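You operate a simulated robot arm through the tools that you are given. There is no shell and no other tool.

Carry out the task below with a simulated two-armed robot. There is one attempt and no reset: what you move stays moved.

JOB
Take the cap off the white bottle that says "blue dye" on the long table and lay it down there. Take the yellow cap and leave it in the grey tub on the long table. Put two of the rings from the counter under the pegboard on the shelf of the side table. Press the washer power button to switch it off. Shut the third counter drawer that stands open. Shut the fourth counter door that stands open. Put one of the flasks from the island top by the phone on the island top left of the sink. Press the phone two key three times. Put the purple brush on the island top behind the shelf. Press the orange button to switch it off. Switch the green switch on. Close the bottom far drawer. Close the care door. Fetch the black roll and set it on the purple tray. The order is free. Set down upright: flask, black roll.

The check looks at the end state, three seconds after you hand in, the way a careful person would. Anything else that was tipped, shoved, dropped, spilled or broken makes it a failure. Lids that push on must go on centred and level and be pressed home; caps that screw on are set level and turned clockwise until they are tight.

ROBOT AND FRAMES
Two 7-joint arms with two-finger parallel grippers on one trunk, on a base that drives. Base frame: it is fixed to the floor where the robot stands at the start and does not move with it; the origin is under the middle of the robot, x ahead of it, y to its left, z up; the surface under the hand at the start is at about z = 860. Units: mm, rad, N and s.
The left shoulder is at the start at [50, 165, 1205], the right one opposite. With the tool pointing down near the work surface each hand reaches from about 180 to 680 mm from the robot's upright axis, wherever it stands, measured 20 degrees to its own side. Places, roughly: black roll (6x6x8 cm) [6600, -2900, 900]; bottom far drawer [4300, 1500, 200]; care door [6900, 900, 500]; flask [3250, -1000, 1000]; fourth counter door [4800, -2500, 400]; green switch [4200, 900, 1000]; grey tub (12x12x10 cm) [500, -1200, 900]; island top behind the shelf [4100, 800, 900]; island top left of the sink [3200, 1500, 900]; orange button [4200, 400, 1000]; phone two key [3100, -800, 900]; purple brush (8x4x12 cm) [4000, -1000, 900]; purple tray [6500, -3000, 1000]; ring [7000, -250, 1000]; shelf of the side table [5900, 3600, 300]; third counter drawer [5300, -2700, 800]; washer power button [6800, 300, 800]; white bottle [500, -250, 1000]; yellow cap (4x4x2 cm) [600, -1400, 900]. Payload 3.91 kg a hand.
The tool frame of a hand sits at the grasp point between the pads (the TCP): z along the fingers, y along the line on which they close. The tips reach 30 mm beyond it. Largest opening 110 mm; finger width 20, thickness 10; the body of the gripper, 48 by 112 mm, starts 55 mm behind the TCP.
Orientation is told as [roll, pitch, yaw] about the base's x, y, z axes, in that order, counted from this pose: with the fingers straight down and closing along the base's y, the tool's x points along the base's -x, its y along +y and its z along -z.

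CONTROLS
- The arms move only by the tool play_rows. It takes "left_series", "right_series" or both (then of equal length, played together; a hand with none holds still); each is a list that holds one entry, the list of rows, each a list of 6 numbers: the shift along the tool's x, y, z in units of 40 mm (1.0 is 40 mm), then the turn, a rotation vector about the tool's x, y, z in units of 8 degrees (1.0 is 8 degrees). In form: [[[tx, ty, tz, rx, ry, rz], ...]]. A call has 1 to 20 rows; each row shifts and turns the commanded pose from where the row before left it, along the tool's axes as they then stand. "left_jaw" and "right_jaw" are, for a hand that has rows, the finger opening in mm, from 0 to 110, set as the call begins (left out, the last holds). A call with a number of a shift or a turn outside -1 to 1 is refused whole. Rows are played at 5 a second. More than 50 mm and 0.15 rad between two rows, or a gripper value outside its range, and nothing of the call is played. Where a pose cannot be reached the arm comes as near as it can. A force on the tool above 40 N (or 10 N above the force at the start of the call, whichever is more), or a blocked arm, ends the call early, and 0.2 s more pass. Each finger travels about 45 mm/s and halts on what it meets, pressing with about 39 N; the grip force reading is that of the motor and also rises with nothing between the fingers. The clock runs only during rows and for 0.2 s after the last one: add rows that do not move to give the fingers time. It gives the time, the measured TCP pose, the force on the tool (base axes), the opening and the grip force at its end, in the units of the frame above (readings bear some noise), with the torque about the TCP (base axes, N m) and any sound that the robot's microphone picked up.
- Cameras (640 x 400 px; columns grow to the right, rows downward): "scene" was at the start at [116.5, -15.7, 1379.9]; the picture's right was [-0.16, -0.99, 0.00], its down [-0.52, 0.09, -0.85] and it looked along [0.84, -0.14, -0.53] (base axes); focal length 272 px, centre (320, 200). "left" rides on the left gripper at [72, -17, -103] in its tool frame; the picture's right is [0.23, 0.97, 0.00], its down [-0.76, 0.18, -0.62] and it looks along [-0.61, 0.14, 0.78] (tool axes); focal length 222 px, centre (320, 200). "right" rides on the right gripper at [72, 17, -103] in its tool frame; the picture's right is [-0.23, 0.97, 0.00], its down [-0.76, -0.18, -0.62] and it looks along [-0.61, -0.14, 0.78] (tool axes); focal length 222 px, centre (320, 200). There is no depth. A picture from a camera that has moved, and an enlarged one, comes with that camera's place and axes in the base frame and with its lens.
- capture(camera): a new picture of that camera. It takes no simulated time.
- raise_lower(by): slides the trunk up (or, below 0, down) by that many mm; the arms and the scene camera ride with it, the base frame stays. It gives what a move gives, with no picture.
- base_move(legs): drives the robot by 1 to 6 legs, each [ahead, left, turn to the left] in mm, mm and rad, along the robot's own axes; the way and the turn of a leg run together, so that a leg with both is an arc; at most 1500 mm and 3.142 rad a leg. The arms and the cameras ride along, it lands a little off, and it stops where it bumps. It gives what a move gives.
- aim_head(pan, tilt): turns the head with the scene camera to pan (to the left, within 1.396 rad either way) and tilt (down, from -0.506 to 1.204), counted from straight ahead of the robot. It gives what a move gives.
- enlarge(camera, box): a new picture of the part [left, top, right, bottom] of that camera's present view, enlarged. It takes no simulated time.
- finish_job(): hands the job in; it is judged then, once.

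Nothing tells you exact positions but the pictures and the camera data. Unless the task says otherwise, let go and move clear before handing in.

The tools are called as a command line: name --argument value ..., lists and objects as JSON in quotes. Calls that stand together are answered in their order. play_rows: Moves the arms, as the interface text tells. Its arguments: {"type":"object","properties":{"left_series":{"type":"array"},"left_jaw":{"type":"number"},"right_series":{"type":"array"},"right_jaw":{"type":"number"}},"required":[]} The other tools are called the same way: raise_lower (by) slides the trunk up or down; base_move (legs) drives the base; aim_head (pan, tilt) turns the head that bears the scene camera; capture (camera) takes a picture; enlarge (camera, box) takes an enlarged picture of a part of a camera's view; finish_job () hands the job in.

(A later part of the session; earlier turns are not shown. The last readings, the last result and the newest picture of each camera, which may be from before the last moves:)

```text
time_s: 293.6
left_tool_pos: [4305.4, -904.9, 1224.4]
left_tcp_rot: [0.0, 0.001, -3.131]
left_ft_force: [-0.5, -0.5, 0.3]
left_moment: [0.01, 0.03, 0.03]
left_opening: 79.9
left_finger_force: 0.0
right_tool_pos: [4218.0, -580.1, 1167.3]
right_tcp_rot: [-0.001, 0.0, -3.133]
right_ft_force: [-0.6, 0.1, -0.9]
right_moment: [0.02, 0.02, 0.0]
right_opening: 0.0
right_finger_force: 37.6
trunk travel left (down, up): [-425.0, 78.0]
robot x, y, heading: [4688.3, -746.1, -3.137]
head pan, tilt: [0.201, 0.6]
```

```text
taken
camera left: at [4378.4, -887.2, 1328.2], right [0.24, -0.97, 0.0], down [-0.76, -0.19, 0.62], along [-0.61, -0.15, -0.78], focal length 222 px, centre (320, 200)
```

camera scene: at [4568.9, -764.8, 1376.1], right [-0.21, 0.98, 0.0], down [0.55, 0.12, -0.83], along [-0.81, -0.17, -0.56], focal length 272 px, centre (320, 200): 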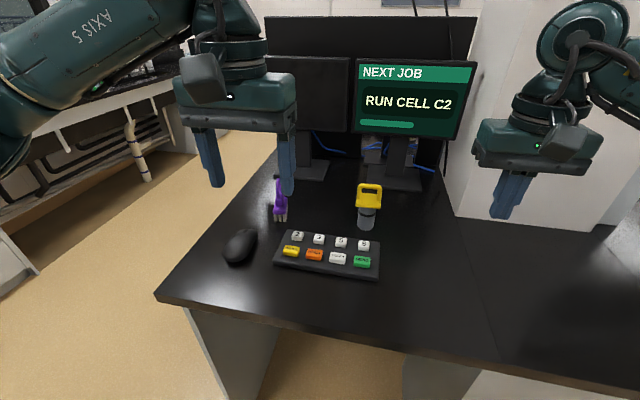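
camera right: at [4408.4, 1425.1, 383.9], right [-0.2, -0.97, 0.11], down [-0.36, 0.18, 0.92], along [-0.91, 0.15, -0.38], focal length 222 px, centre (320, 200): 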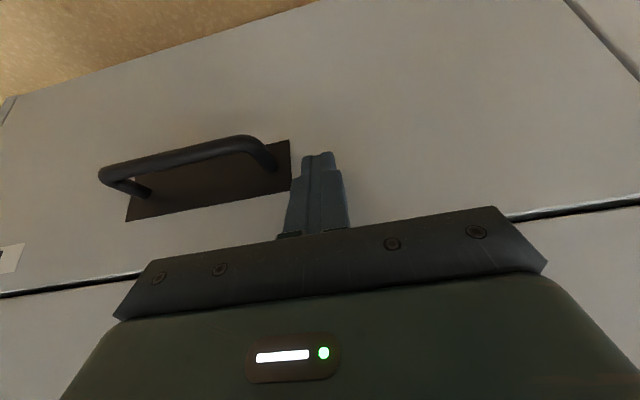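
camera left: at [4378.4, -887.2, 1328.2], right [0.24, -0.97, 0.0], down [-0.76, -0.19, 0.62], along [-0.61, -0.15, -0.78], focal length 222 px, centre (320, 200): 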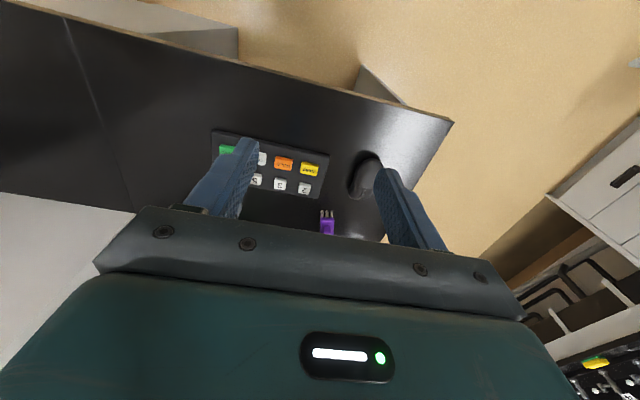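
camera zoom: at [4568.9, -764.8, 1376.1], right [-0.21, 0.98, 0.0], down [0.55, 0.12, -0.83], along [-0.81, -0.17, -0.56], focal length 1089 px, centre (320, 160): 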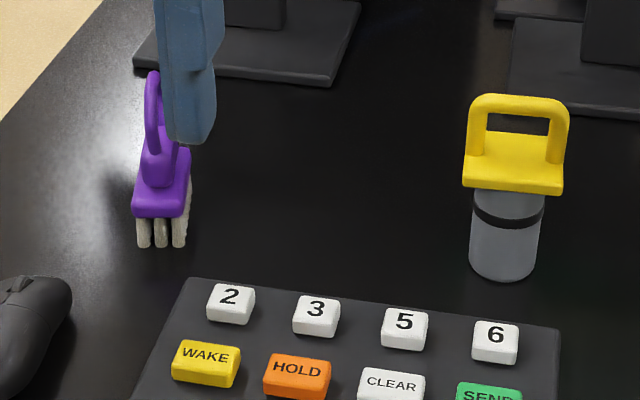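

The brush stands on its bristles with a loop handle at about (3982, -998), top z≈1020, thin across y. I'll drive a bit closer and reach with the left hand slightly tilted.

base_move --legs '[[62, 60, 0]]'

play_rows --left_series '[[[0, 0, 0, 0, -1, 0], [0, 0, 0, 0, -1, 0], [0, 0, 0, 0, -1, 0], [0, 0, 0, 0, 0, 0]]]' --left_jaw 60

capture --camera "scene"

capture --camera "left"

```text
time_s: 294.9
left_tool_pos: [4243.9, -968.2, 1224.2]
left_tcp_rot: [-0.001, -0.001, -3.131]
left_ft_force: [-0.3, -0.3, -0.6]
left_moment: [0.03, -0.01, 0.0]
left_opening: 79.7
left_finger_force: 0.1
right_tool_pos: [4154.6, -642.2, 1167.0]
right_tcp_rot: [-0.001, 0.001, -3.134]
right_ft_force: [-0.7, 0.2, -1.1]
right_moment: [0.03, -0.02, -0.01]
right_opening: 0.0
right_finger_force: 37.8
trunk travel left (down, up): [-425.0, 78.0]
robot x, y, heading: [4624.5, -807.8, -3.131]
head pan, tilt: [0.201, 0.6]
```

```text
time_s: 295.9
left_tool_pos: [4243.8, -967.6, 1222.3]
left_tcp_rot: [0.0, -0.42, -3.13]
left_ft_force: [-0.3, 0.1, 0.0]
left_moment: [-0.03, 0.01, 0.03]
left_opening: 60.1
left_finger_force: 0.0
right_tool_pos: [4157.0, -641.8, 1167.7]
right_tcp_rot: [-0.001, 0.0, -3.135]
right_ft_force: [0.1, 0.8, 0.6]
right_moment: [-0.01, 0.0, -0.01]
right_opening: 0.1
right_finger_force: 37.5
trunk travel left (down, up): [-425.0, 78.0]
robot x, y, heading: [4620.1, -805.1, -3.129]
head pan, tilt: [0.201, 0.6]
```

```text
taken
camera scene: at [4506.5, -826.2, 1376.1], right [-0.21, 0.98, 0.0], down [0.55, 0.12, -0.82], along [-0.81, -0.17, -0.57], focal length 272 px, centre (320, 200)
```

scene: 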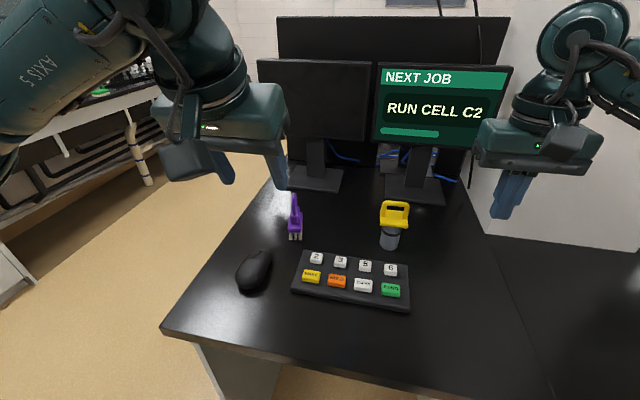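

```text
taken
camera left: at [4352.0, -948.5, 1289.1], right [0.22, -0.97, -0.09], down [-0.44, -0.18, 0.88], along [-0.87, -0.15, -0.47], focal length 222 px, centre (320, 200)
```

left: 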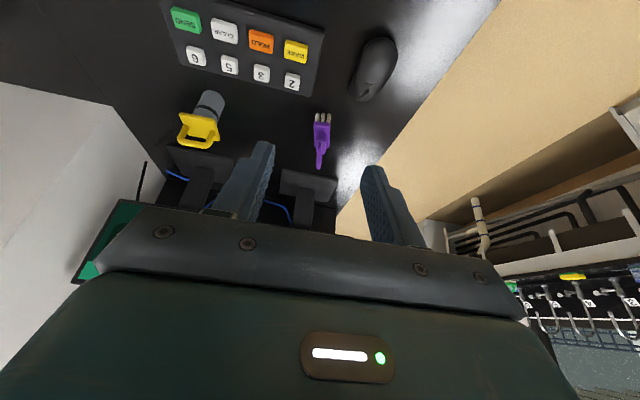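

enlarge --camera "scene" --box '[260, 180, 340, 250]'

enlarge --camera "left" --box '[280, 90, 360, 190]'

```text
5.71 times, centred on (300, 215) of scene
camera zoom: at [4506.5, -826.2, 1376.1], right [-0.21, 0.98, 0.0], down [0.55, 0.12, -0.82], along [-0.81, -0.17, -0.57], focal length 1556 px, centre (434, 114)
```

zoom: 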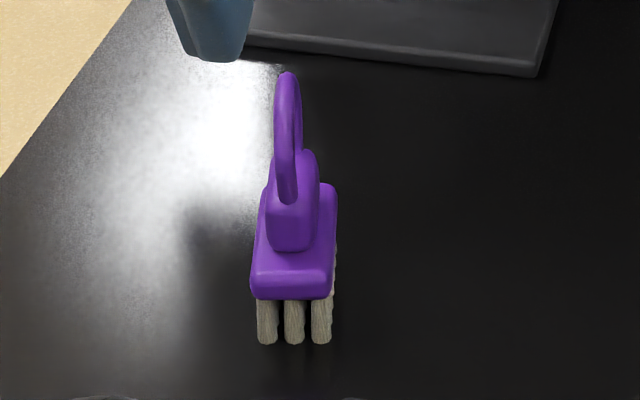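

```text
4.00 times, centred on (320, 140) of left
camera zoom: at [4352.0, -948.5, 1289.1], right [0.22, -0.97, -0.09], down [-0.44, -0.18, 0.88], along [-0.87, -0.15, -0.47], focal length 888 px, centre (320, 440)
```

zoom: 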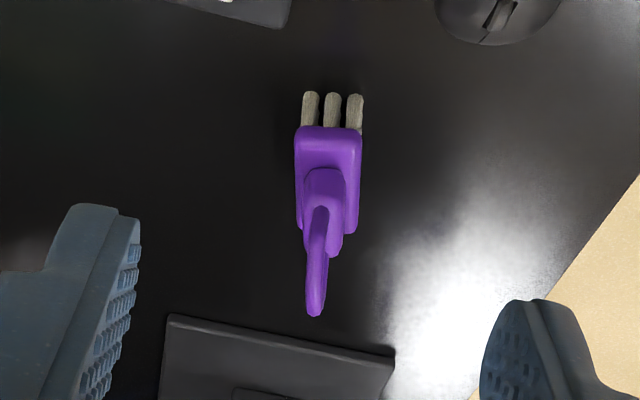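

The handle top is at (3983, -1002, 1019). Moving the left hand above it.

play_rows --left_series '[[[-0.564, 0.094, 0.7375, 0, 0, 0], [-0.564, 0.094, 0.7375, 0, 0, 0], [-0.564, 0.094, 0.7375, 0, 0, 0], [-0.564, 0.094, 0.7375, 0, 0, 0], [-0.564, 0.094, 0.7375, 0, 0, 0], [-0.564, 0.094, 0.7375, 0, 0, 0], [-0.564, 0.094, 0.7375, 0, 0, 0], [-0.564, 0.094, 0.7375, 0, 0, 0], [0, 0, 0, 0, 0, 0]]]'

capture --camera "left"

capture --camera "scene"

```text
time_s: 297.9
left_tool_pos: [3980.0, -1001.1, 1081.6]
left_tcp_rot: [0.0, -0.42, -3.131]
left_ft_force: [-0.6, 0.0, 0.6]
left_moment: [0.01, 0.0, 0.0]
left_opening: 59.9
left_finger_force: 0.0
right_tool_pos: [4156.9, -642.9, 1165.8]
right_tcp_rot: [-0.002, -0.001, -3.135]
right_ft_force: [0.3, 0.3, 0.1]
right_moment: [0.01, 0.0, 0.0]
right_opening: 0.0
right_finger_force: 38.0
trunk travel left (down, up): [-425.0, 78.0]
robot x, y, heading: [4623.1, -808.5, -3.126]
head pan, tilt: [0.201, 0.6]
```

```text
taken
camera left: at [4089.3, -982.5, 1147.6], right [0.22, -0.97, -0.09], down [-0.44, -0.18, 0.88], along [-0.87, -0.15, -0.47], focal length 222 px, centre (320, 200)
```

left: 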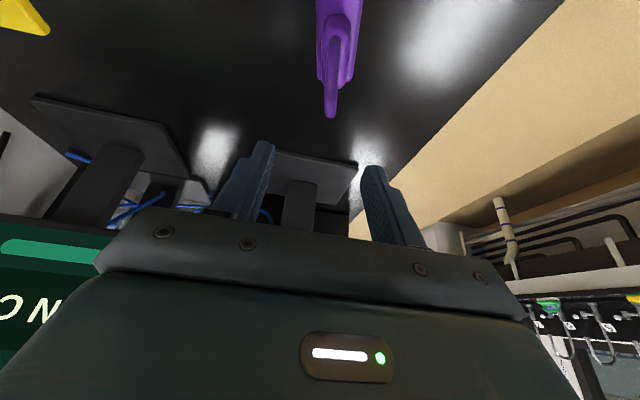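

```text
taken
camera scene: at [4507.0, -826.4, 1376.1], right [-0.21, 0.98, 0.0], down [0.55, 0.12, -0.83], along [-0.81, -0.17, -0.56], focal length 272 px, centre (320, 200)
```

scene: 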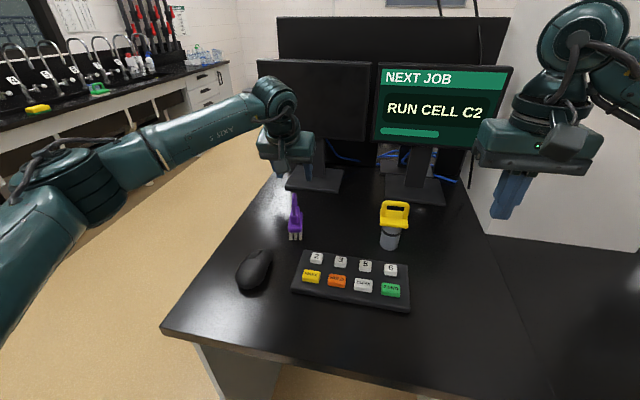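

Well aligned. Lowering over the handle and closing.

play_rows --left_series '[[[0.279, 0.01, 0.624, 0, 0, 0], [0.279, 0.01, 0.624, 0, 0, 0], [0.279, 0.01, 0.624, 0, 0, 0], [0, 0, 0, 0, 0, 0]]]'

capture --camera "left"

play_rows --left_series '[[[0, 0, 0, 0, 0, 0], [0, 0, 0, 0, 0, 0], [0, 0, 0, 0, 0, 0], [0, 0, 0, 0, 0, 0], [0, 0, 0, 0, 0, 0]]]' --left_jaw 0

capture --camera "left"

```text
time_s: 298.9
left_tool_pos: [3984.3, -998.5, 999.5]
left_tcp_rot: [0.001, -0.419, -3.131]
left_ft_force: [0.4, -0.2, 0.0]
left_moment: [0.0, 0.03, 0.03]
left_opening: 59.9
left_finger_force: 0.1
right_tool_pos: [4154.4, -641.9, 1166.6]
right_tcp_rot: [-0.001, 0.0, -3.134]
right_ft_force: [-0.5, 0.0, -0.3]
right_moment: [-0.02, 0.02, -0.02]
right_opening: 0.3
right_finger_force: 38.5
trunk travel left (down, up): [-425.0, 78.0]
robot x, y, heading: [4625.2, -805.7, -3.128]
head pan, tilt: [0.201, 0.6]
```

```text
taken
camera left: at [4091.7, -980.4, 1065.6], right [0.22, -0.97, -0.09], down [-0.44, -0.18, 0.88], along [-0.87, -0.15, -0.47], focal length 222 px, centre (320, 200)
```

left: 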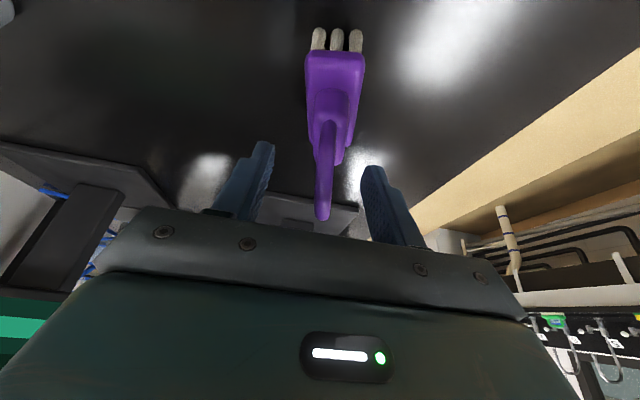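

```text
time_s: 300.1
left_tool_pos: [3982.3, -999.0, 1001.4]
left_tcp_rot: [0.001, -0.421, -3.131]
left_ft_force: [0.5, -0.1, 1.5]
left_moment: [-0.02, -0.01, 0.01]
left_opening: 21.2
left_finger_force: 38.7
right_tool_pos: [4155.6, -640.8, 1166.7]
right_tcp_rot: [-0.002, 0.001, -3.134]
right_ft_force: [-0.2, -0.1, -0.5]
right_moment: [0.04, 0.0, 0.0]
right_opening: 0.0
right_finger_force: 37.4
trunk travel left (down, up): [-425.0, 78.0]
robot x, y, heading: [4624.8, -807.5, -3.133]
head pan, tilt: [0.201, 0.6]
```

```text
taken
camera left: at [4091.7, -980.4, 1066.1], right [0.22, -0.97, -0.09], down [-0.44, -0.18, 0.88], along [-0.87, -0.15, -0.47], focal length 222 px, centre (320, 200)
```

left: 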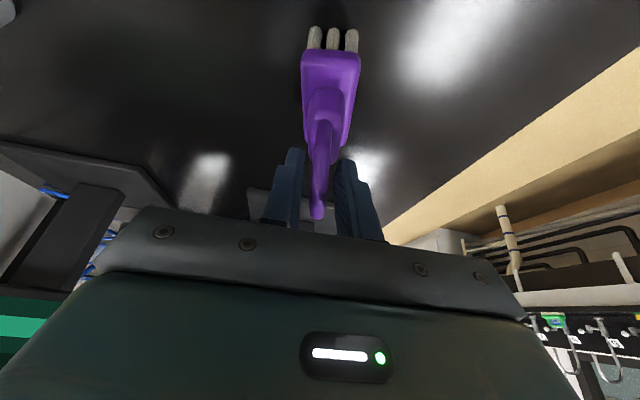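

Gripped on the raised piece under the handle (21 mm). Lifting straight up.

play_rows --left_series '[[[-0.1, 0, -0.224, 0, 0, 0], [-0.34, 0, -0.76, 0, 0, 0], [-0.34, 0, -0.76, 0, 0, 0], [-0.34, 0, -0.76, 0, 0, 0], [0, 0, 0, 0, 0, 0]]]'

capture --camera "scene"

capture --camera "left"

```text
time_s: 301.3
left_tool_pos: [3983.4, -1002.8, 1109.2]
left_tcp_rot: [0.001, -0.417, -3.132]
left_ft_force: [-0.8, 0.4, -0.6]
left_moment: [-0.01, -0.04, 0.0]
left_opening: 7.9
left_finger_force: 39.5
right_tool_pos: [4155.5, -643.4, 1166.5]
right_tcp_rot: [-0.001, 0.0, -3.135]
right_ft_force: [0.1, 0.6, -0.2]
right_moment: [-0.02, 0.0, -0.02]
right_opening: 0.0
right_finger_force: 37.2
trunk travel left (down, up): [-425.0, 78.0]
robot x, y, heading: [4624.5, -803.3, -3.132]
head pan, tilt: [0.201, 0.6]
```

```text
taken
camera scene: at [4506.4, -826.5, 1376.0], right [-0.21, 0.98, 0.0], down [0.55, 0.12, -0.82], along [-0.81, -0.17, -0.57], focal length 272 px, centre (320, 200)
```

scene: 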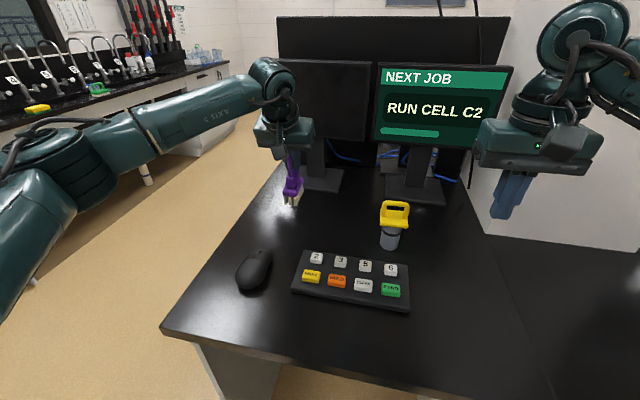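

```text
taken
camera left: at [4091.2, -982.9, 1175.5], right [0.22, -0.97, -0.09], down [-0.44, -0.18, 0.88], along [-0.87, -0.15, -0.47], focal length 222 px, centre (320, 200)
```

left: 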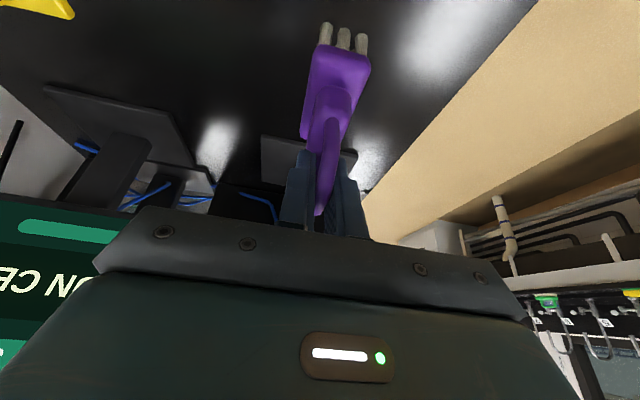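

The brush slid to the handle bar (8 mm) but is firmly held. I'll draw it back toward the robot and check before driving.

play_rows --left_series '[[[0.695, 0, -0.546, 0, 0, 0], [0.695, 0, -0.546, 0, 0, 0], [0.695, 0, -0.546, 0, 0, 0], [0.695, 0, -0.546, 0, 0, 0], [0.695, 0, -0.546, 0, 0, 0], [0.695, 0, -0.546, 0, 0, 0], [0.695, 0, -0.546, 0, 0, 0], [0, 0, 0, 0, 0, 0]]]'

capture --camera "scene"

capture --camera "left"

```text
time_s: 303.1
left_tool_pos: [4224.0, -998.7, 1169.9]
left_tcp_rot: [-0.001, -0.421, -3.131]
left_ft_force: [-0.2, -0.7, -0.7]
left_moment: [0.01, -0.01, 0.06]
left_opening: 8.1
left_finger_force: 38.7
right_tool_pos: [4155.5, -642.7, 1167.0]
right_tcp_rot: [-0.002, 0.001, -3.136]
right_ft_force: [0.1, -0.4, 0.1]
right_moment: [-0.02, 0.01, 0.05]
right_opening: 0.0
right_finger_force: 37.5
trunk travel left (down, up): [-425.0, 78.0]
robot x, y, heading: [4624.3, -802.8, -3.129]
head pan, tilt: [0.201, 0.6]
```

```text
taken
camera scene: at [4506.3, -826.3, 1376.0], right [-0.21, 0.98, 0.0], down [0.55, 0.12, -0.82], along [-0.81, -0.17, -0.57], focal length 272 px, centre (320, 200)
```

scene: 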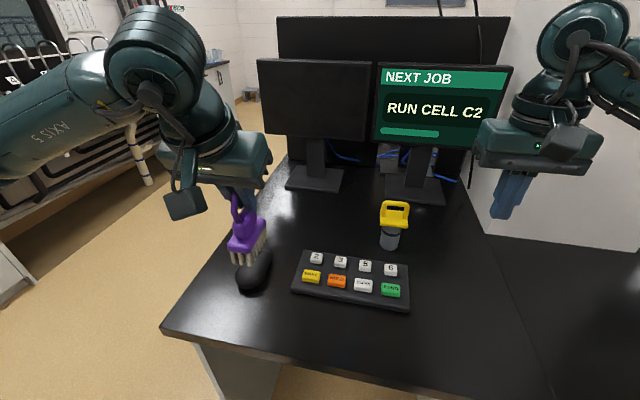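

```text
taken
camera left: at [4332.3, -979.3, 1235.8], right [0.22, -0.97, -0.09], down [-0.44, -0.18, 0.88], along [-0.87, -0.15, -0.47], focal length 222 px, centre (320, 200)
```

left: 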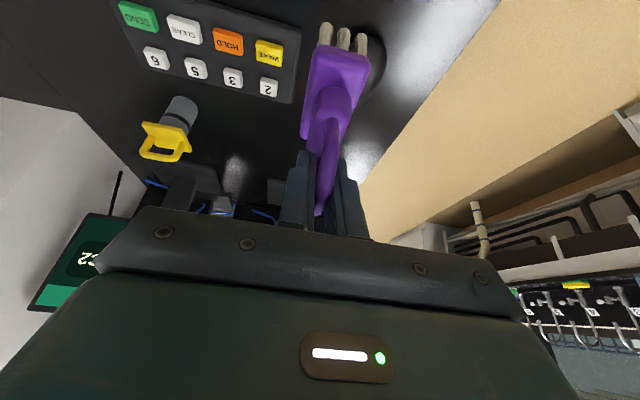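

The brush is held well. I'll back away from the island, drive to the right (toward y≈930), and look at the drop area.

base_move --legs '[[-170, 0, 0], [0, -1500, 0], [0, -240, -0.01]]'

aim_head --pan 0.25 --tilt 0.6

capture --camera "scene"

```text
time_s: 319.9
left_tool_pos: [4403.2, 778.7, 1169.7]
left_tcp_rot: [0.0, -0.42, 3.107]
left_ft_force: [0.7, -0.6, -0.7]
left_moment: [0.02, -0.01, -0.02]
left_opening: 8.2
left_finger_force: 39.4
right_tool_pos: [4349.7, 1137.2, 1166.9]
right_tcp_rot: [-0.001, 0.0, 3.103]
right_ft_force: [0.1, 0.0, 0.2]
right_moment: [-0.02, 0.01, -0.01]
right_opening: 0.2
right_finger_force: 38.0
trunk travel left (down, up): [-425.0, 78.0]
robot x, y, heading: [4810.0, 949.8, 3.102]
head pan, tilt: [0.201, 0.6]
```

```text
time_s: 320.5
left_tool_pos: [4403.3, 777.2, 1170.3]
left_tcp_rot: [0.001, -0.419, 3.11]
left_ft_force: [0.7, 0.3, 0.4]
left_moment: [0.01, -0.01, 0.0]
left_opening: 8.1
left_finger_force: 39.7
right_tool_pos: [4350.2, 1136.6, 1165.9]
right_tcp_rot: [-0.001, 0.0, 3.103]
right_ft_force: [0.5, -0.3, -0.7]
right_moment: [0.01, -0.01, 0.03]
right_opening: 0.0
right_finger_force: 37.5
trunk travel left (down, up): [-425.0, 78.0]
robot x, y, heading: [4810.9, 950.4, 3.107]
head pan, tilt: [0.25, 0.6]
```

```text
taken
camera scene: at [4693.0, 932.0, 1376.1], right [-0.21, 0.98, 0.0], down [0.55, 0.12, -0.83], along [-0.81, -0.18, -0.56], focal length 272 px, centre (320, 200)
```

scene: 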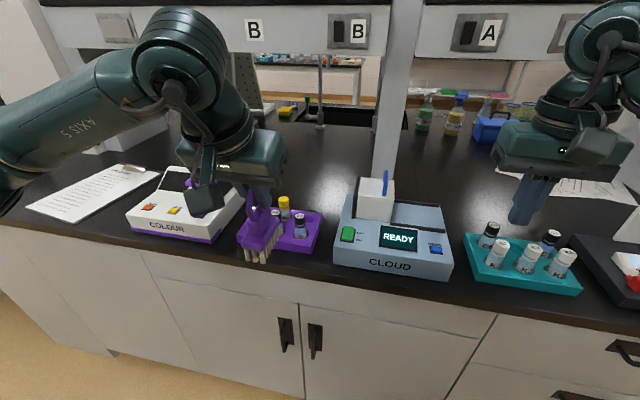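

Drop area: behind the purple rack around (4005, 745). I'll drive forward to the island edge.

base_move --legs '[[180, 0, 0.035]]'

capture --camera "scene"

capture --camera "left"

```text
time_s: 322.0
left_tool_pos: [4220.4, 767.2, 1170.6]
left_tcp_rot: [0.001, -0.418, -3.142]
left_ft_force: [0.2, 0.3, -1.0]
left_moment: [0.01, 0.0, 0.01]
left_opening: 7.9
left_finger_force: 38.9
right_tool_pos: [4157.5, 1123.4, 1166.2]
right_tcp_rot: [-0.003, 0.002, 3.138]
right_ft_force: [0.3, -0.4, -0.6]
right_moment: [0.01, -0.02, -0.02]
right_opening: 0.1
right_finger_force: 37.8
trunk travel left (down, up): [-425.0, 78.0]
robot x, y, heading: [4624.0, 952.3, -3.151]
head pan, tilt: [0.25, 0.6]
```

```text
taken
camera scene: at [4506.5, 931.2, 1376.0], right [-0.25, 0.97, 0.0], down [0.55, 0.14, -0.82], along [-0.8, -0.2, -0.57], focal length 272 px, centre (320, 200)
```

scene: 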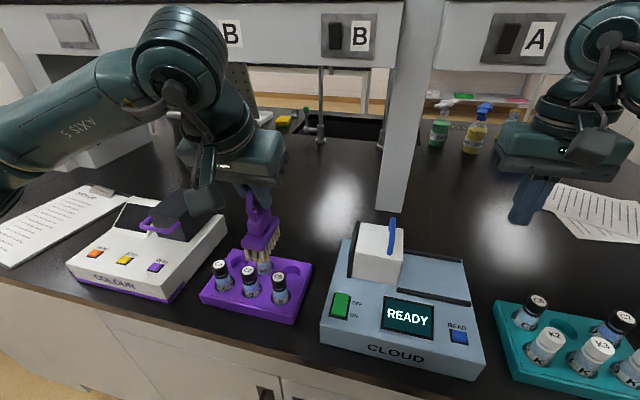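

```text
taken
camera left: at [4329.8, 784.2, 1235.6], right [0.21, -0.97, -0.09], down [-0.44, -0.18, 0.88], along [-0.87, -0.14, -0.47], focal length 222 px, centre (320, 200)
```

left: 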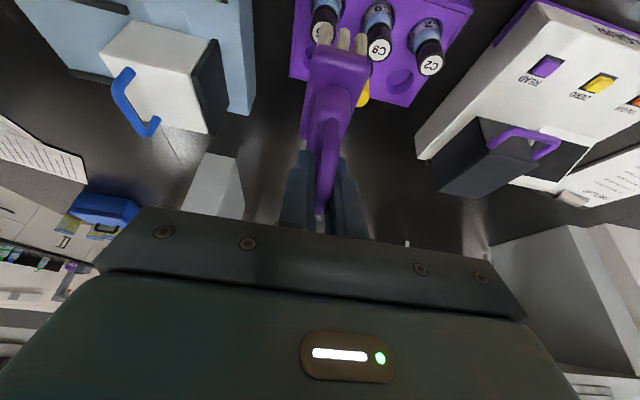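

The free patch behind the rack is at y≈556–866, x<4090. I'll move the brush over (4005, 725).

play_rows --left_series '[[[-0.818, 0.175, 0.366, 0, 0, 0], [-0.818, 0.175, 0.366, 0, 0, 0], [-0.818, 0.175, 0.366, 0, 0, 0], [-0.818, 0.175, 0.366, 0, 0, 0], [-0.818, 0.175, 0.366, 0, 0, 0], [-0.818, 0.175, 0.366, 0, 0, 0], [0, 0, 0, 0, 0, 0]]]'

capture --camera "scene"

capture --camera "left"

```text
time_s: 323.6
left_tool_pos: [4007.2, 724.9, 1168.3]
left_tcp_rot: [0.0, -0.42, 3.141]
left_ft_force: [0.2, -0.6, -0.1]
left_moment: [0.03, -0.03, 0.0]
left_opening: 8.0
left_finger_force: 39.3
right_tool_pos: [4158.5, 1124.3, 1167.3]
right_tcp_rot: [-0.001, -0.001, 3.138]
right_ft_force: [-0.2, -0.7, 0.2]
right_moment: [-0.02, 0.0, 0.0]
right_opening: 0.0
right_finger_force: 37.7
trunk travel left (down, up): [-425.0, 78.0]
robot x, y, heading: [4624.4, 952.4, -3.145]
head pan, tilt: [0.25, 0.6]
```

```text
taken
camera scene: at [4507.6, 931.1, 1376.1], right [-0.25, 0.97, 0.0], down [0.55, 0.14, -0.83], along [-0.8, -0.2, -0.56], focal length 272 px, centre (320, 200)
```

scene: 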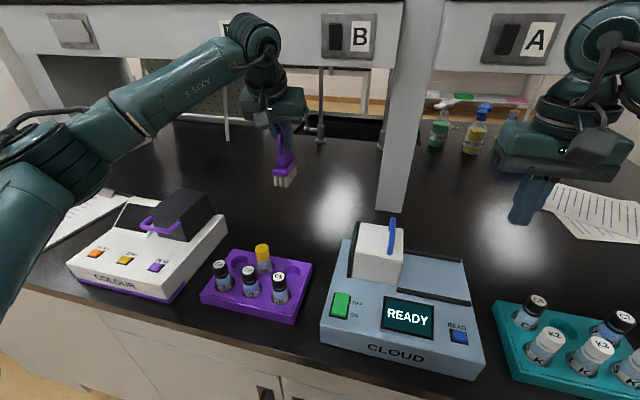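

```text
taken
camera left: at [4115.6, 742.3, 1234.4], right [0.21, -0.97, -0.09], down [-0.44, -0.18, 0.88], along [-0.87, -0.14, -0.47], focal length 222 px, centre (320, 200)
```

left: 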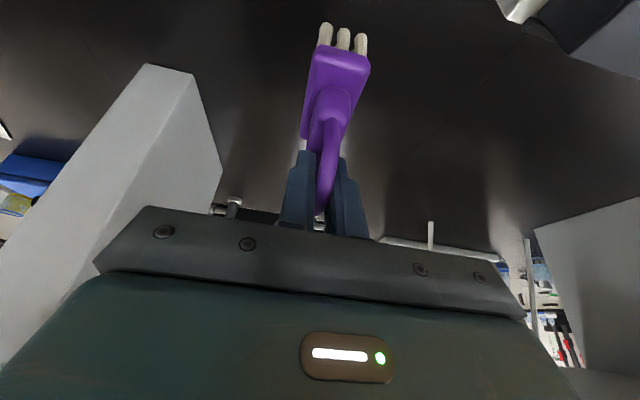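

Position is good. To keep the elbow well above the COLOUR unit while lowering, I'll raise the trunk first and then lower the hand in steps.

raise_lower --by 75

play_rows --left_series '[[[0.326, 0, 0.73, 0, 0, 0], [0.326, 0, 0.73, 0, 0, 0], [0.326, 0, 0.73, 0, 0, 0], [0.326, 0, 0.73, 0, 0, 0], [0, 0, 0, 0, 0, 0]]]'

capture --camera "scene"

```text
time_s: 324.8
left_tool_pos: [4006.2, 724.8, 1243.6]
left_tcp_rot: [0.0, -0.418, -3.142]
left_ft_force: [0.3, 0.5, -0.7]
left_moment: [-0.03, -0.01, 0.01]
left_opening: 8.0
left_finger_force: 39.0
right_tool_pos: [4157.5, 1123.2, 1241.9]
right_tcp_rot: [-0.003, -0.001, 3.14]
right_ft_force: [-0.3, 0.1, 0.2]
right_moment: [-0.02, 0.02, 0.02]
right_opening: 0.0
right_finger_force: 37.7
trunk travel left (down, up): [-500.0, 3.0]
robot x, y, heading: [4625.4, 952.0, -3.142]
head pan, tilt: [0.25, 0.6]
```

```text
time_s: 326.0
left_tool_pos: [4006.6, 726.3, 1116.8]
left_tcp_rot: [0.0, -0.42, -3.144]
left_ft_force: [-0.2, 0.9, 0.0]
left_moment: [0.01, 0.02, 0.0]
left_opening: 8.2
left_finger_force: 39.2
right_tool_pos: [4157.8, 1123.3, 1243.6]
right_tcp_rot: [-0.001, 0.001, 3.138]
right_ft_force: [0.2, 0.0, -0.5]
right_moment: [-0.03, 0.03, -0.01]
right_opening: 0.0
right_finger_force: 37.2
trunk travel left (down, up): [-500.0, 3.0]
robot x, y, heading: [4621.4, 955.3, -3.145]
head pan, tilt: [0.25, 0.6]
```

```text
taken
camera scene: at [4507.5, 931.3, 1451.1], right [-0.25, 0.97, 0.0], down [0.55, 0.14, -0.83], along [-0.8, -0.2, -0.56], focal length 272 px, centre (320, 200)
```

scene: 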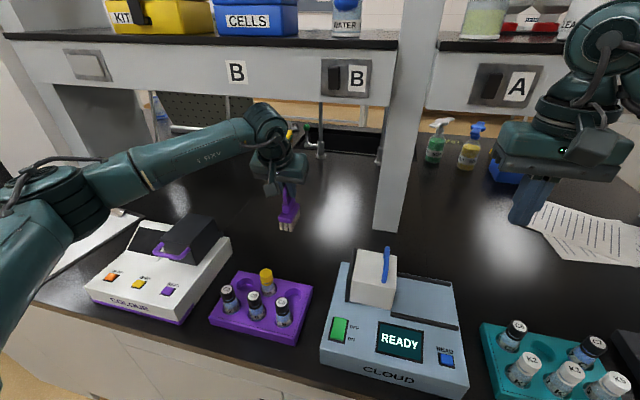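

The forearm stays clear. Brush bottom is about 87 mm above the island top; lowering most of that.

play_rows --left_series '[[[0.255, 0, 0.571, 0, 0, 0], [0.255, 0, 0.571, 0, 0, 0], [0.204, 0, 0.457, 0, 0, 0], [0, 0, 0, 0, 0, 0]]]'

enlarge --camera "scene" --box '[180, 90, 380, 290]'

capture --camera "scene"

```text
time_s: 327.0
left_tool_pos: [4007.6, 725.0, 1048.8]
left_tcp_rot: [-0.001, -0.418, -3.144]
left_ft_force: [-0.1, -0.2, -0.4]
left_moment: [-0.02, 0.0, 0.0]
left_opening: 8.1
left_finger_force: 39.3
right_tool_pos: [4158.5, 1122.8, 1241.2]
right_tcp_rot: [-0.002, 0.001, 3.137]
right_ft_force: [-0.9, -0.6, -0.3]
right_moment: [-0.03, -0.01, -0.02]
right_opening: 0.2
right_finger_force: 37.8
trunk travel left (down, up): [-500.0, 3.0]
robot x, y, heading: [4622.0, 952.3, -3.143]
head pan, tilt: [0.25, 0.6]
```

```text
2.00 times, centred on (280, 190) of scene
camera zoom: at [4507.4, 931.3, 1451.1], right [-0.25, 0.97, 0.0], down [0.55, 0.14, -0.83], along [-0.8, -0.2, -0.56], focal length 545 px, centre (400, 220)
```

zoom: 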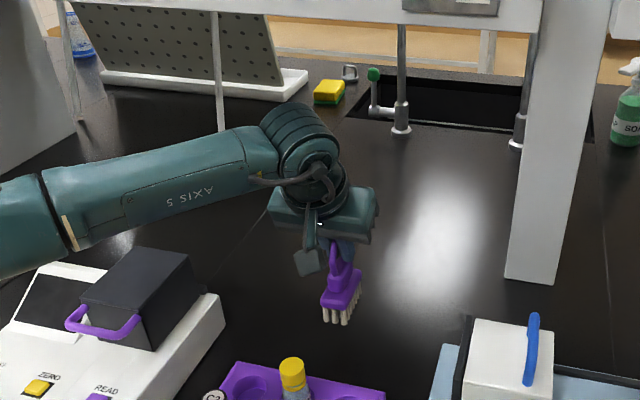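

```text
taken
camera scene: at [4507.4, 931.3, 1451.1], right [-0.25, 0.97, 0.0], down [0.55, 0.14, -0.83], along [-0.8, -0.2, -0.56], focal length 272 px, centre (320, 200)
```

scene: 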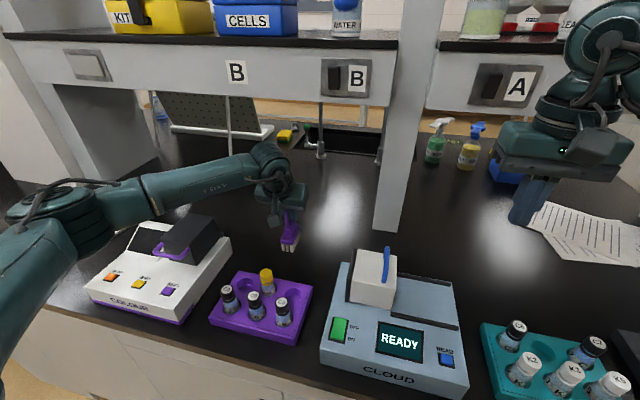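

Almost down. Lowering in small steps and watching for contact.

play_rows --left_series '[[[0.051, 0, 0.114, 0, 0, 0], [0.051, 0, 0.114, 0, 0, 0], [0, 0, 0, 0, 0, 0]]]'

play_rows --left_series '[[[0.031, 0, 0.069, 0, 0, 0], [0.02, 0, 0.046, 0, 0, 0], [0, 0, 0, 0, 0, 0]]]'

enlarge --camera "scene" --box '[230, 180, 350, 280]'

```text
time_s: 327.8
left_tool_pos: [4007.5, 726.3, 1035.7]
left_tcp_rot: [0.001, -0.421, -3.139]
left_ft_force: [-0.1, 0.1, -0.5]
left_moment: [0.03, 0.0, 0.01]
left_opening: 8.0
left_finger_force: 38.5
right_tool_pos: [4157.9, 1124.1, 1242.5]
right_tcp_rot: [-0.003, 0.0, 3.138]
right_ft_force: [-0.8, 0.1, 0.6]
right_moment: [-0.01, 0.0, -0.01]
right_opening: 0.0
right_finger_force: 37.7
trunk travel left (down, up): [-500.0, 3.0]
robot x, y, heading: [4622.4, 951.9, -3.139]
head pan, tilt: [0.25, 0.6]
```

```text
time_s: 328.6
left_tool_pos: [4006.5, 725.9, 1031.9]
left_tcp_rot: [0.0, -0.417, -3.142]
left_ft_force: [-0.5, -0.6, -0.9]
left_moment: [0.01, 0.02, 0.03]
left_opening: 8.3
left_finger_force: 39.1
right_tool_pos: [4156.5, 1123.0, 1241.8]
right_tcp_rot: [-0.002, 0.0, 3.137]
right_ft_force: [-0.3, 0.0, 0.1]
right_moment: [0.05, -0.01, 0.01]
right_opening: 0.0
right_finger_force: 37.5
trunk travel left (down, up): [-500.0, 3.0]
robot x, y, heading: [4620.4, 955.7, -3.138]
head pan, tilt: [0.25, 0.6]
```

```text
4.00 times, centred on (290, 230) of scene
camera zoom: at [4507.3, 931.2, 1451.1], right [-0.25, 0.97, 0.0], down [0.55, 0.14, -0.83], along [-0.8, -0.2, -0.56], focal length 1089 px, centre (440, 80)
```

zoom: 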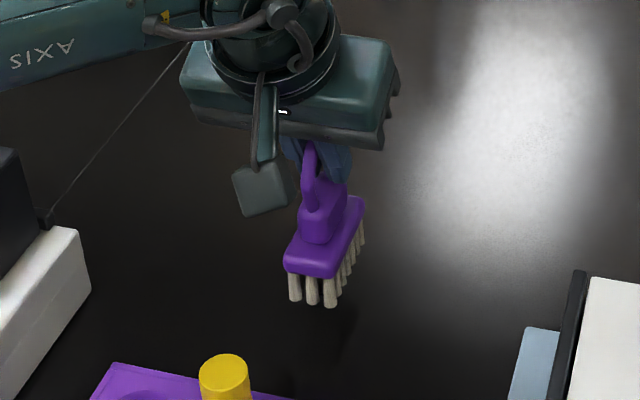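

Still no contact; continuing down another 20 mm in small steps.

play_rows --left_series '[[[0.041, 0, 0.091, 0, 0, 0], [0.041, 0, 0.091, 0, 0, 0], [0.041, 0, 0.091, 0, 0, 0], [0.041, 0, 0.091, 0, 0, 0], [0, 0, 0, 0, 0, 0]]]'

play_rows --left_series '[[[0.031, 0, 0.069, 0, 0, 0], [0.031, 0, 0.069, 0, 0, 0], [0, 0, 0, 0, 0, 0]]]'

enlarge --camera "scene" --box '[230, 180, 350, 280]'

```text
time_s: 329.8
left_tool_pos: [4007.0, 725.4, 1014.7]
left_tcp_rot: [0.0, -0.419, -3.143]
left_ft_force: [-0.6, 0.0, 0.2]
left_moment: [-0.02, 0.01, 0.01]
left_opening: 8.4
left_finger_force: 38.9
right_tool_pos: [4157.5, 1122.2, 1241.7]
right_tcp_rot: [-0.001, 0.0, 3.14]
right_ft_force: [0.4, -0.4, -0.5]
right_moment: [-0.02, 0.01, 0.0]
right_opening: 0.1
right_finger_force: 38.0
trunk travel left (down, up): [-500.0, 3.0]
robot x, y, heading: [4623.8, 952.6, -3.148]
head pan, tilt: [0.25, 0.6]
```

```text
time_s: 330.6
left_tool_pos: [4007.3, 725.2, 1009.4]
left_tcp_rot: [-0.001, -0.418, -3.142]
left_ft_force: [0.4, -0.2, -0.9]
left_moment: [0.04, -0.01, -0.04]
left_opening: 8.1
left_finger_force: 38.6
right_tool_pos: [4157.0, 1122.9, 1242.1]
right_tcp_rot: [-0.001, 0.001, 3.139]
right_ft_force: [-0.2, 0.0, 0.1]
right_moment: [0.01, 0.0, -0.01]
right_opening: 0.2
right_finger_force: 37.8
trunk travel left (down, up): [-500.0, 3.0]
robot x, y, heading: [4624.1, 951.2, -3.14]
head pan, tilt: [0.25, 0.6]
```

```text
4.00 times, centred on (290, 230) of scene
camera zoom: at [4507.3, 931.2, 1451.1], right [-0.25, 0.97, 0.0], down [0.55, 0.14, -0.83], along [-0.8, -0.2, -0.56], focal length 1089 px, centre (440, 80)
```

zoom: 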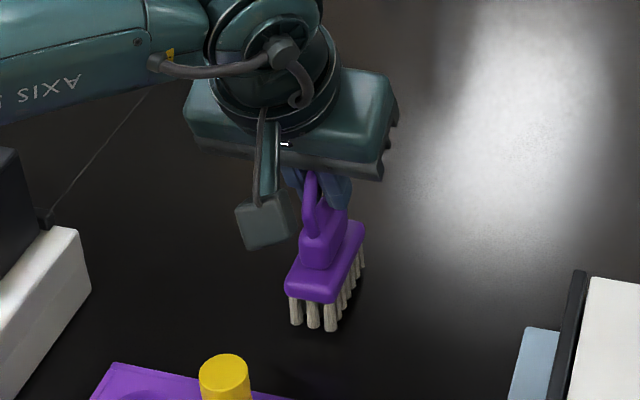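

play_rows --left_series '[[[0.031, 0, 0.069, 0, 0, 0], [0.031, 0, 0.069, 0, 0, 0], [0.02, 0, 0.046, 0, 0, 0], [0, 0, 0, 0, 0, 0]]]'

enlarge --camera "scene" --box '[230, 180, 350, 280]'

```text
time_s: 331.6
left_tool_pos: [4008.1, 726.0, 1003.3]
left_tcp_rot: [0.002, -0.421, -3.142]
left_ft_force: [-0.5, 0.2, 5.9]
left_moment: [-0.03, -0.22, -0.03]
left_opening: 7.9
left_finger_force: 39.1
right_tool_pos: [4158.4, 1123.2, 1241.5]
right_tcp_rot: [-0.002, 0.0, 3.139]
right_ft_force: [-0.2, 0.8, -0.8]
right_moment: [0.01, 0.01, 0.02]
right_opening: 0.0
right_finger_force: 37.1
trunk travel left (down, up): [-500.0, 3.0]
robot x, y, heading: [4620.7, 954.5, -3.144]
head pan, tilt: [0.25, 0.6]
```

```text
4.00 times, centred on (290, 230) of scene
camera zoom: at [4508.0, 931.5, 1451.2], right [-0.25, 0.97, 0.0], down [0.55, 0.14, -0.83], along [-0.8, -0.2, -0.56], focal length 1089 px, centre (440, 80)
```

zoom: 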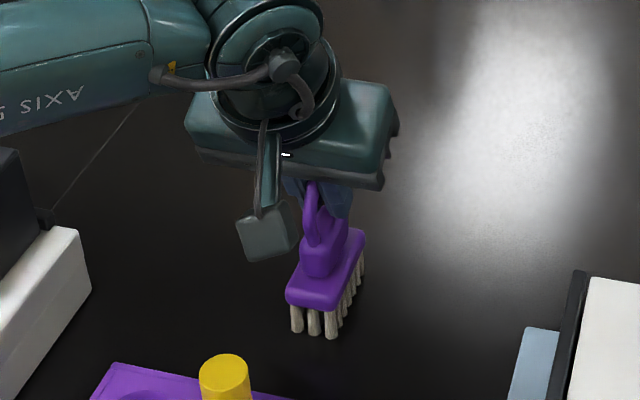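

Contact with about 6 N; the brush stands on its bristles. Opening and lifting away.

play_rows --left_series '[[[0, 0, 0, 0, 0, 0], [0, 0, 0, 0, 0, 0], [0, 0, 0, 0, 0, 0], [0, 0, 0, 0, 0, 0]]]' --left_jaw 50

play_rows --left_series '[[[-0.2, 0, -0.447, 0, 0, 0], [-0.36, 0, -0.8, 0, 0, 0], [-0.36, 0, -0.8, 0, 0, 0], [-0.36, 0, -0.8, 0, 0, 0], [-0.36, 0, -0.8, 0, 0, 0], [0.695, 0, -0.546, 0, 0, 0], [0.695, 0, -0.546, 0, 0, 0], [0.695, 0, -0.546, 0, 0, 0], [0.695, 0, -0.546, 0, 0, 0], [0.695, 0, -0.546, 0, 0, 0], [0.695, 0, -0.3, 0, 0, 0], [0, 0, 0, 0, 0, 0]]]'

capture --camera "scene"

enlarge --camera "scene" --box '[230, 180, 350, 280]'

```text
time_s: 332.6
left_tool_pos: [4007.3, 726.3, 1001.4]
left_tcp_rot: [0.0, -0.419, -3.142]
left_ft_force: [0.8, 0.1, 0.4]
left_moment: [-0.04, -0.01, 0.01]
left_opening: 50.2
left_finger_force: 0.0
right_tool_pos: [4157.6, 1124.0, 1240.9]
right_tcp_rot: [-0.002, 0.0, 3.137]
right_ft_force: [0.3, 0.0, -0.4]
right_moment: [0.02, 0.01, -0.02]
right_opening: 0.2
right_finger_force: 37.6
trunk travel left (down, up): [-500.0, 3.0]
robot x, y, heading: [4625.6, 956.2, -3.142]
head pan, tilt: [0.25, 0.6]
```

```text
time_s: 335.2
left_tool_pos: [4206.0, 724.3, 1204.0]
left_tcp_rot: [0.0, -0.419, -3.141]
left_ft_force: [-0.3, 0.2, 0.1]
left_moment: [-0.03, 0.0, -0.02]
left_opening: 50.1
left_finger_force: 0.0
right_tool_pos: [4156.3, 1123.0, 1241.7]
right_tcp_rot: [-0.001, -0.001, 3.14]
right_ft_force: [0.0, -0.3, 0.0]
right_moment: [-0.02, -0.02, 0.02]
right_opening: 0.0
right_finger_force: 36.8
trunk travel left (down, up): [-500.0, 3.0]
robot x, y, heading: [4626.1, 954.0, -3.146]
head pan, tilt: [0.25, 0.6]
```

```text
taken
camera scene: at [4507.1, 931.3, 1451.0], right [-0.25, 0.97, 0.0], down [0.55, 0.14, -0.82], along [-0.8, -0.2, -0.57], focal length 272 px, centre (320, 200)
```

scene: 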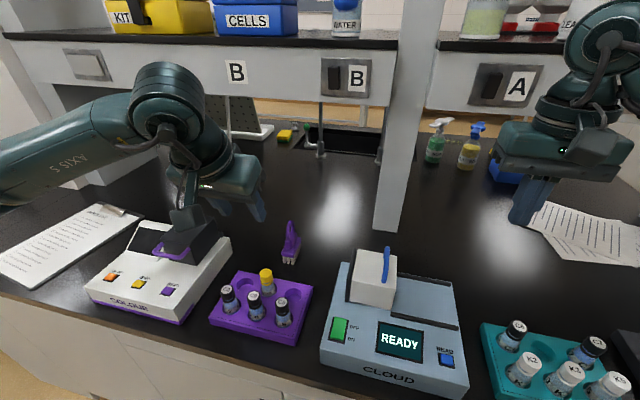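

```text
4.00 times, centred on (290, 230) of scene
camera zoom: at [4507.1, 931.3, 1451.0], right [-0.25, 0.97, 0.0], down [0.55, 0.14, -0.82], along [-0.8, -0.2, -0.57], focal length 1089 px, centre (440, 80)
```

zoom: 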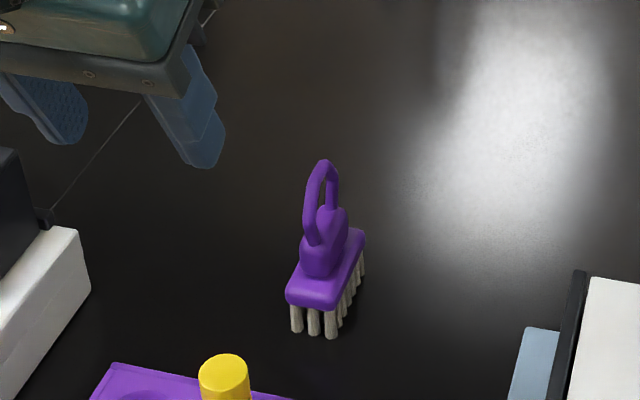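

The brush stands on the island top behind the shelf. Now I'll level the hand, back away, turn around and look at the far wall.

play_rows --left_series '[[[0, 0, 0, 0, 1, 0], [0, 0, 0, 0, 1, 0], [0, 0, 0, 0, 1, 0], [0.8, 0, 0, 0, 0, 0], [0, 0, 0, 0, 0, 0]]]'

base_move --legs '[[-350, 0, 0], [0, 0, -3.14]]'

raise_lower --by -75

aim_head --pan 0.0 --tilt 0.35

capture --camera "scene"

```text
time_s: 336.4
left_tool_pos: [4237.0, 725.7, 1204.3]
left_tcp_rot: [0.001, 0.003, -3.141]
left_ft_force: [0.3, 1.6, -0.4]
left_moment: [0.02, -0.01, 0.0]
left_opening: 50.1
left_finger_force: 0.1
right_tool_pos: [4157.3, 1124.6, 1241.4]
right_tcp_rot: [0.0, 0.001, 3.139]
right_ft_force: [0.1, 0.0, -0.4]
right_moment: [0.01, 0.0, 0.02]
right_opening: 0.1
right_finger_force: 38.0
trunk travel left (down, up): [-500.0, 3.0]
robot x, y, heading: [4622.7, 955.4, -3.141]
head pan, tilt: [0.25, 0.6]
```

```text
time_s: 346.1
left_tool_pos: [5373.0, 1156.3, 1204.0]
left_tcp_rot: [0.002, 0.001, -0.066]
left_ft_force: [0.3, -0.5, 0.1]
left_moment: [0.03, 0.01, -0.01]
left_opening: 50.0
left_finger_force: 0.1
right_tool_pos: [5427.7, 754.3, 1242.4]
right_tcp_rot: [-0.002, -0.001, -0.067]
right_ft_force: [0.0, -0.8, -0.5]
right_moment: [0.01, 0.01, -0.02]
right_opening: 0.2
right_finger_force: 37.8
trunk travel left (down, up): [-500.0, 3.0]
robot x, y, heading: [4975.6, 951.4, -0.069]
head pan, tilt: [0.25, 0.6]
```

```text
time_s: 347.2
left_tool_pos: [5374.5, 1156.0, 1130.1]
left_tcp_rot: [0.0, -0.003, -0.065]
left_ft_force: [0.3, 0.1, -0.1]
left_moment: [-0.01, -0.01, 0.02]
left_opening: 50.2
left_finger_force: 0.1
right_tool_pos: [5427.8, 753.5, 1166.6]
right_tcp_rot: [-0.002, -0.002, -0.068]
right_ft_force: [0.4, -0.8, -0.2]
right_moment: [0.0, 0.0, 0.0]
right_opening: 0.0
right_finger_force: 37.7
trunk travel left (down, up): [-425.0, 78.0]
robot x, y, heading: [4970.9, 953.7, -0.07]
head pan, tilt: [0.25, 0.6]
```

```text
time_s: 348.0
left_tool_pos: [5375.0, 1155.0, 1129.9]
left_tcp_rot: [-0.002, 0.0, -0.065]
left_ft_force: [-0.3, 0.8, 1.6]
left_moment: [0.03, 0.0, 0.01]
left_opening: 50.4
left_finger_force: 0.0
right_tool_pos: [5427.6, 754.7, 1166.9]
right_tcp_rot: [-0.003, 0.001, -0.069]
right_ft_force: [0.9, 0.6, -0.6]
right_moment: [0.01, 0.03, 0.01]
right_opening: 0.1
right_finger_force: 37.5
trunk travel left (down, up): [-425.0, 78.0]
robot x, y, heading: [4973.8, 953.9, -0.064]
head pan, tilt: [0.0, 0.351]
```

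```text
taken
camera scene: at [5094.8, 944.0, 1398.8], right [-0.06, -1.0, 0.0], down [-0.34, 0.02, -0.94], along [0.94, -0.06, -0.34], focal length 272 px, centre (320, 200)
```

scene: 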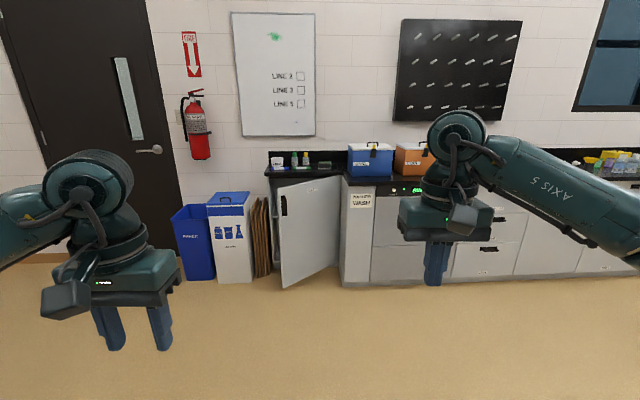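

I see the far counter: an open cabinet door on the left, the washer with a lit panel, and boxes on top. Driving closer for a better look.

base_move --legs '[[950, -150, 0.066]]'

capture --camera "scene"

aim_head --pan -0.8 --tilt 0.4

capture --camera "scene"

```text
time_s: 353.1
left_tool_pos: [6328.5, 982.0, 1129.4]
left_tcp_rot: [-0.001, 0.0, -0.024]
left_ft_force: [-0.4, -0.5, -0.7]
left_moment: [-0.01, -0.03, 0.02]
left_opening: 50.1
left_finger_force: 0.1
right_tool_pos: [6397.8, 580.9, 1166.1]
right_tcp_rot: [-0.001, 0.002, -0.029]
right_ft_force: [0.2, 0.3, 0.1]
right_moment: [0.02, -0.03, 0.02]
right_opening: 0.1
right_finger_force: 37.8
trunk travel left (down, up): [-425.0, 78.0]
robot x, y, heading: [5937.4, 764.6, -0.02]
head pan, tilt: [0.0, 0.351]
```

```text
taken
camera scene: at [6058.3, 757.7, 1398.8], right [-0.02, -1.0, 0.0], down [-0.34, 0.01, -0.94], along [0.94, -0.02, -0.34], focal length 272 px, centre (320, 200)
```

scene: 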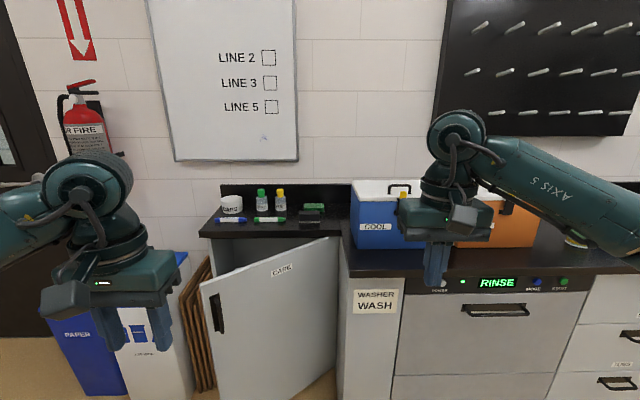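

```text
time_s: 354.2
left_tool_pos: [6329.5, 979.8, 1129.5]
left_tcp_rot: [0.0, 0.0, -0.025]
left_ft_force: [-1.3, 0.4, -0.3]
left_moment: [0.02, -0.01, -0.02]
left_opening: 50.4
left_finger_force: 0.0
right_tool_pos: [6398.4, 582.5, 1167.3]
right_tcp_rot: [0.0, 0.0, -0.027]
right_ft_force: [0.2, -1.0, -0.5]
right_moment: [0.01, 0.03, 0.01]
right_opening: 0.0
right_finger_force: 37.7
trunk travel left (down, up): [-425.0, 78.0]
robot x, y, heading: [5935.3, 760.6, -0.023]
head pan, tilt: [-0.799, 0.4]
```

```text
taken
camera scene: at [6027.9, 692.1, 1394.3], right [-0.73, -0.68, 0.0], down [-0.26, 0.29, -0.92], along [0.63, -0.68, -0.39], focal length 272 px, centre (320, 200)
```

scene: 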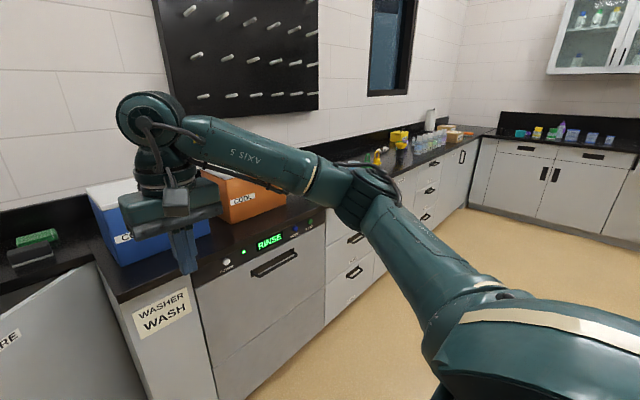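

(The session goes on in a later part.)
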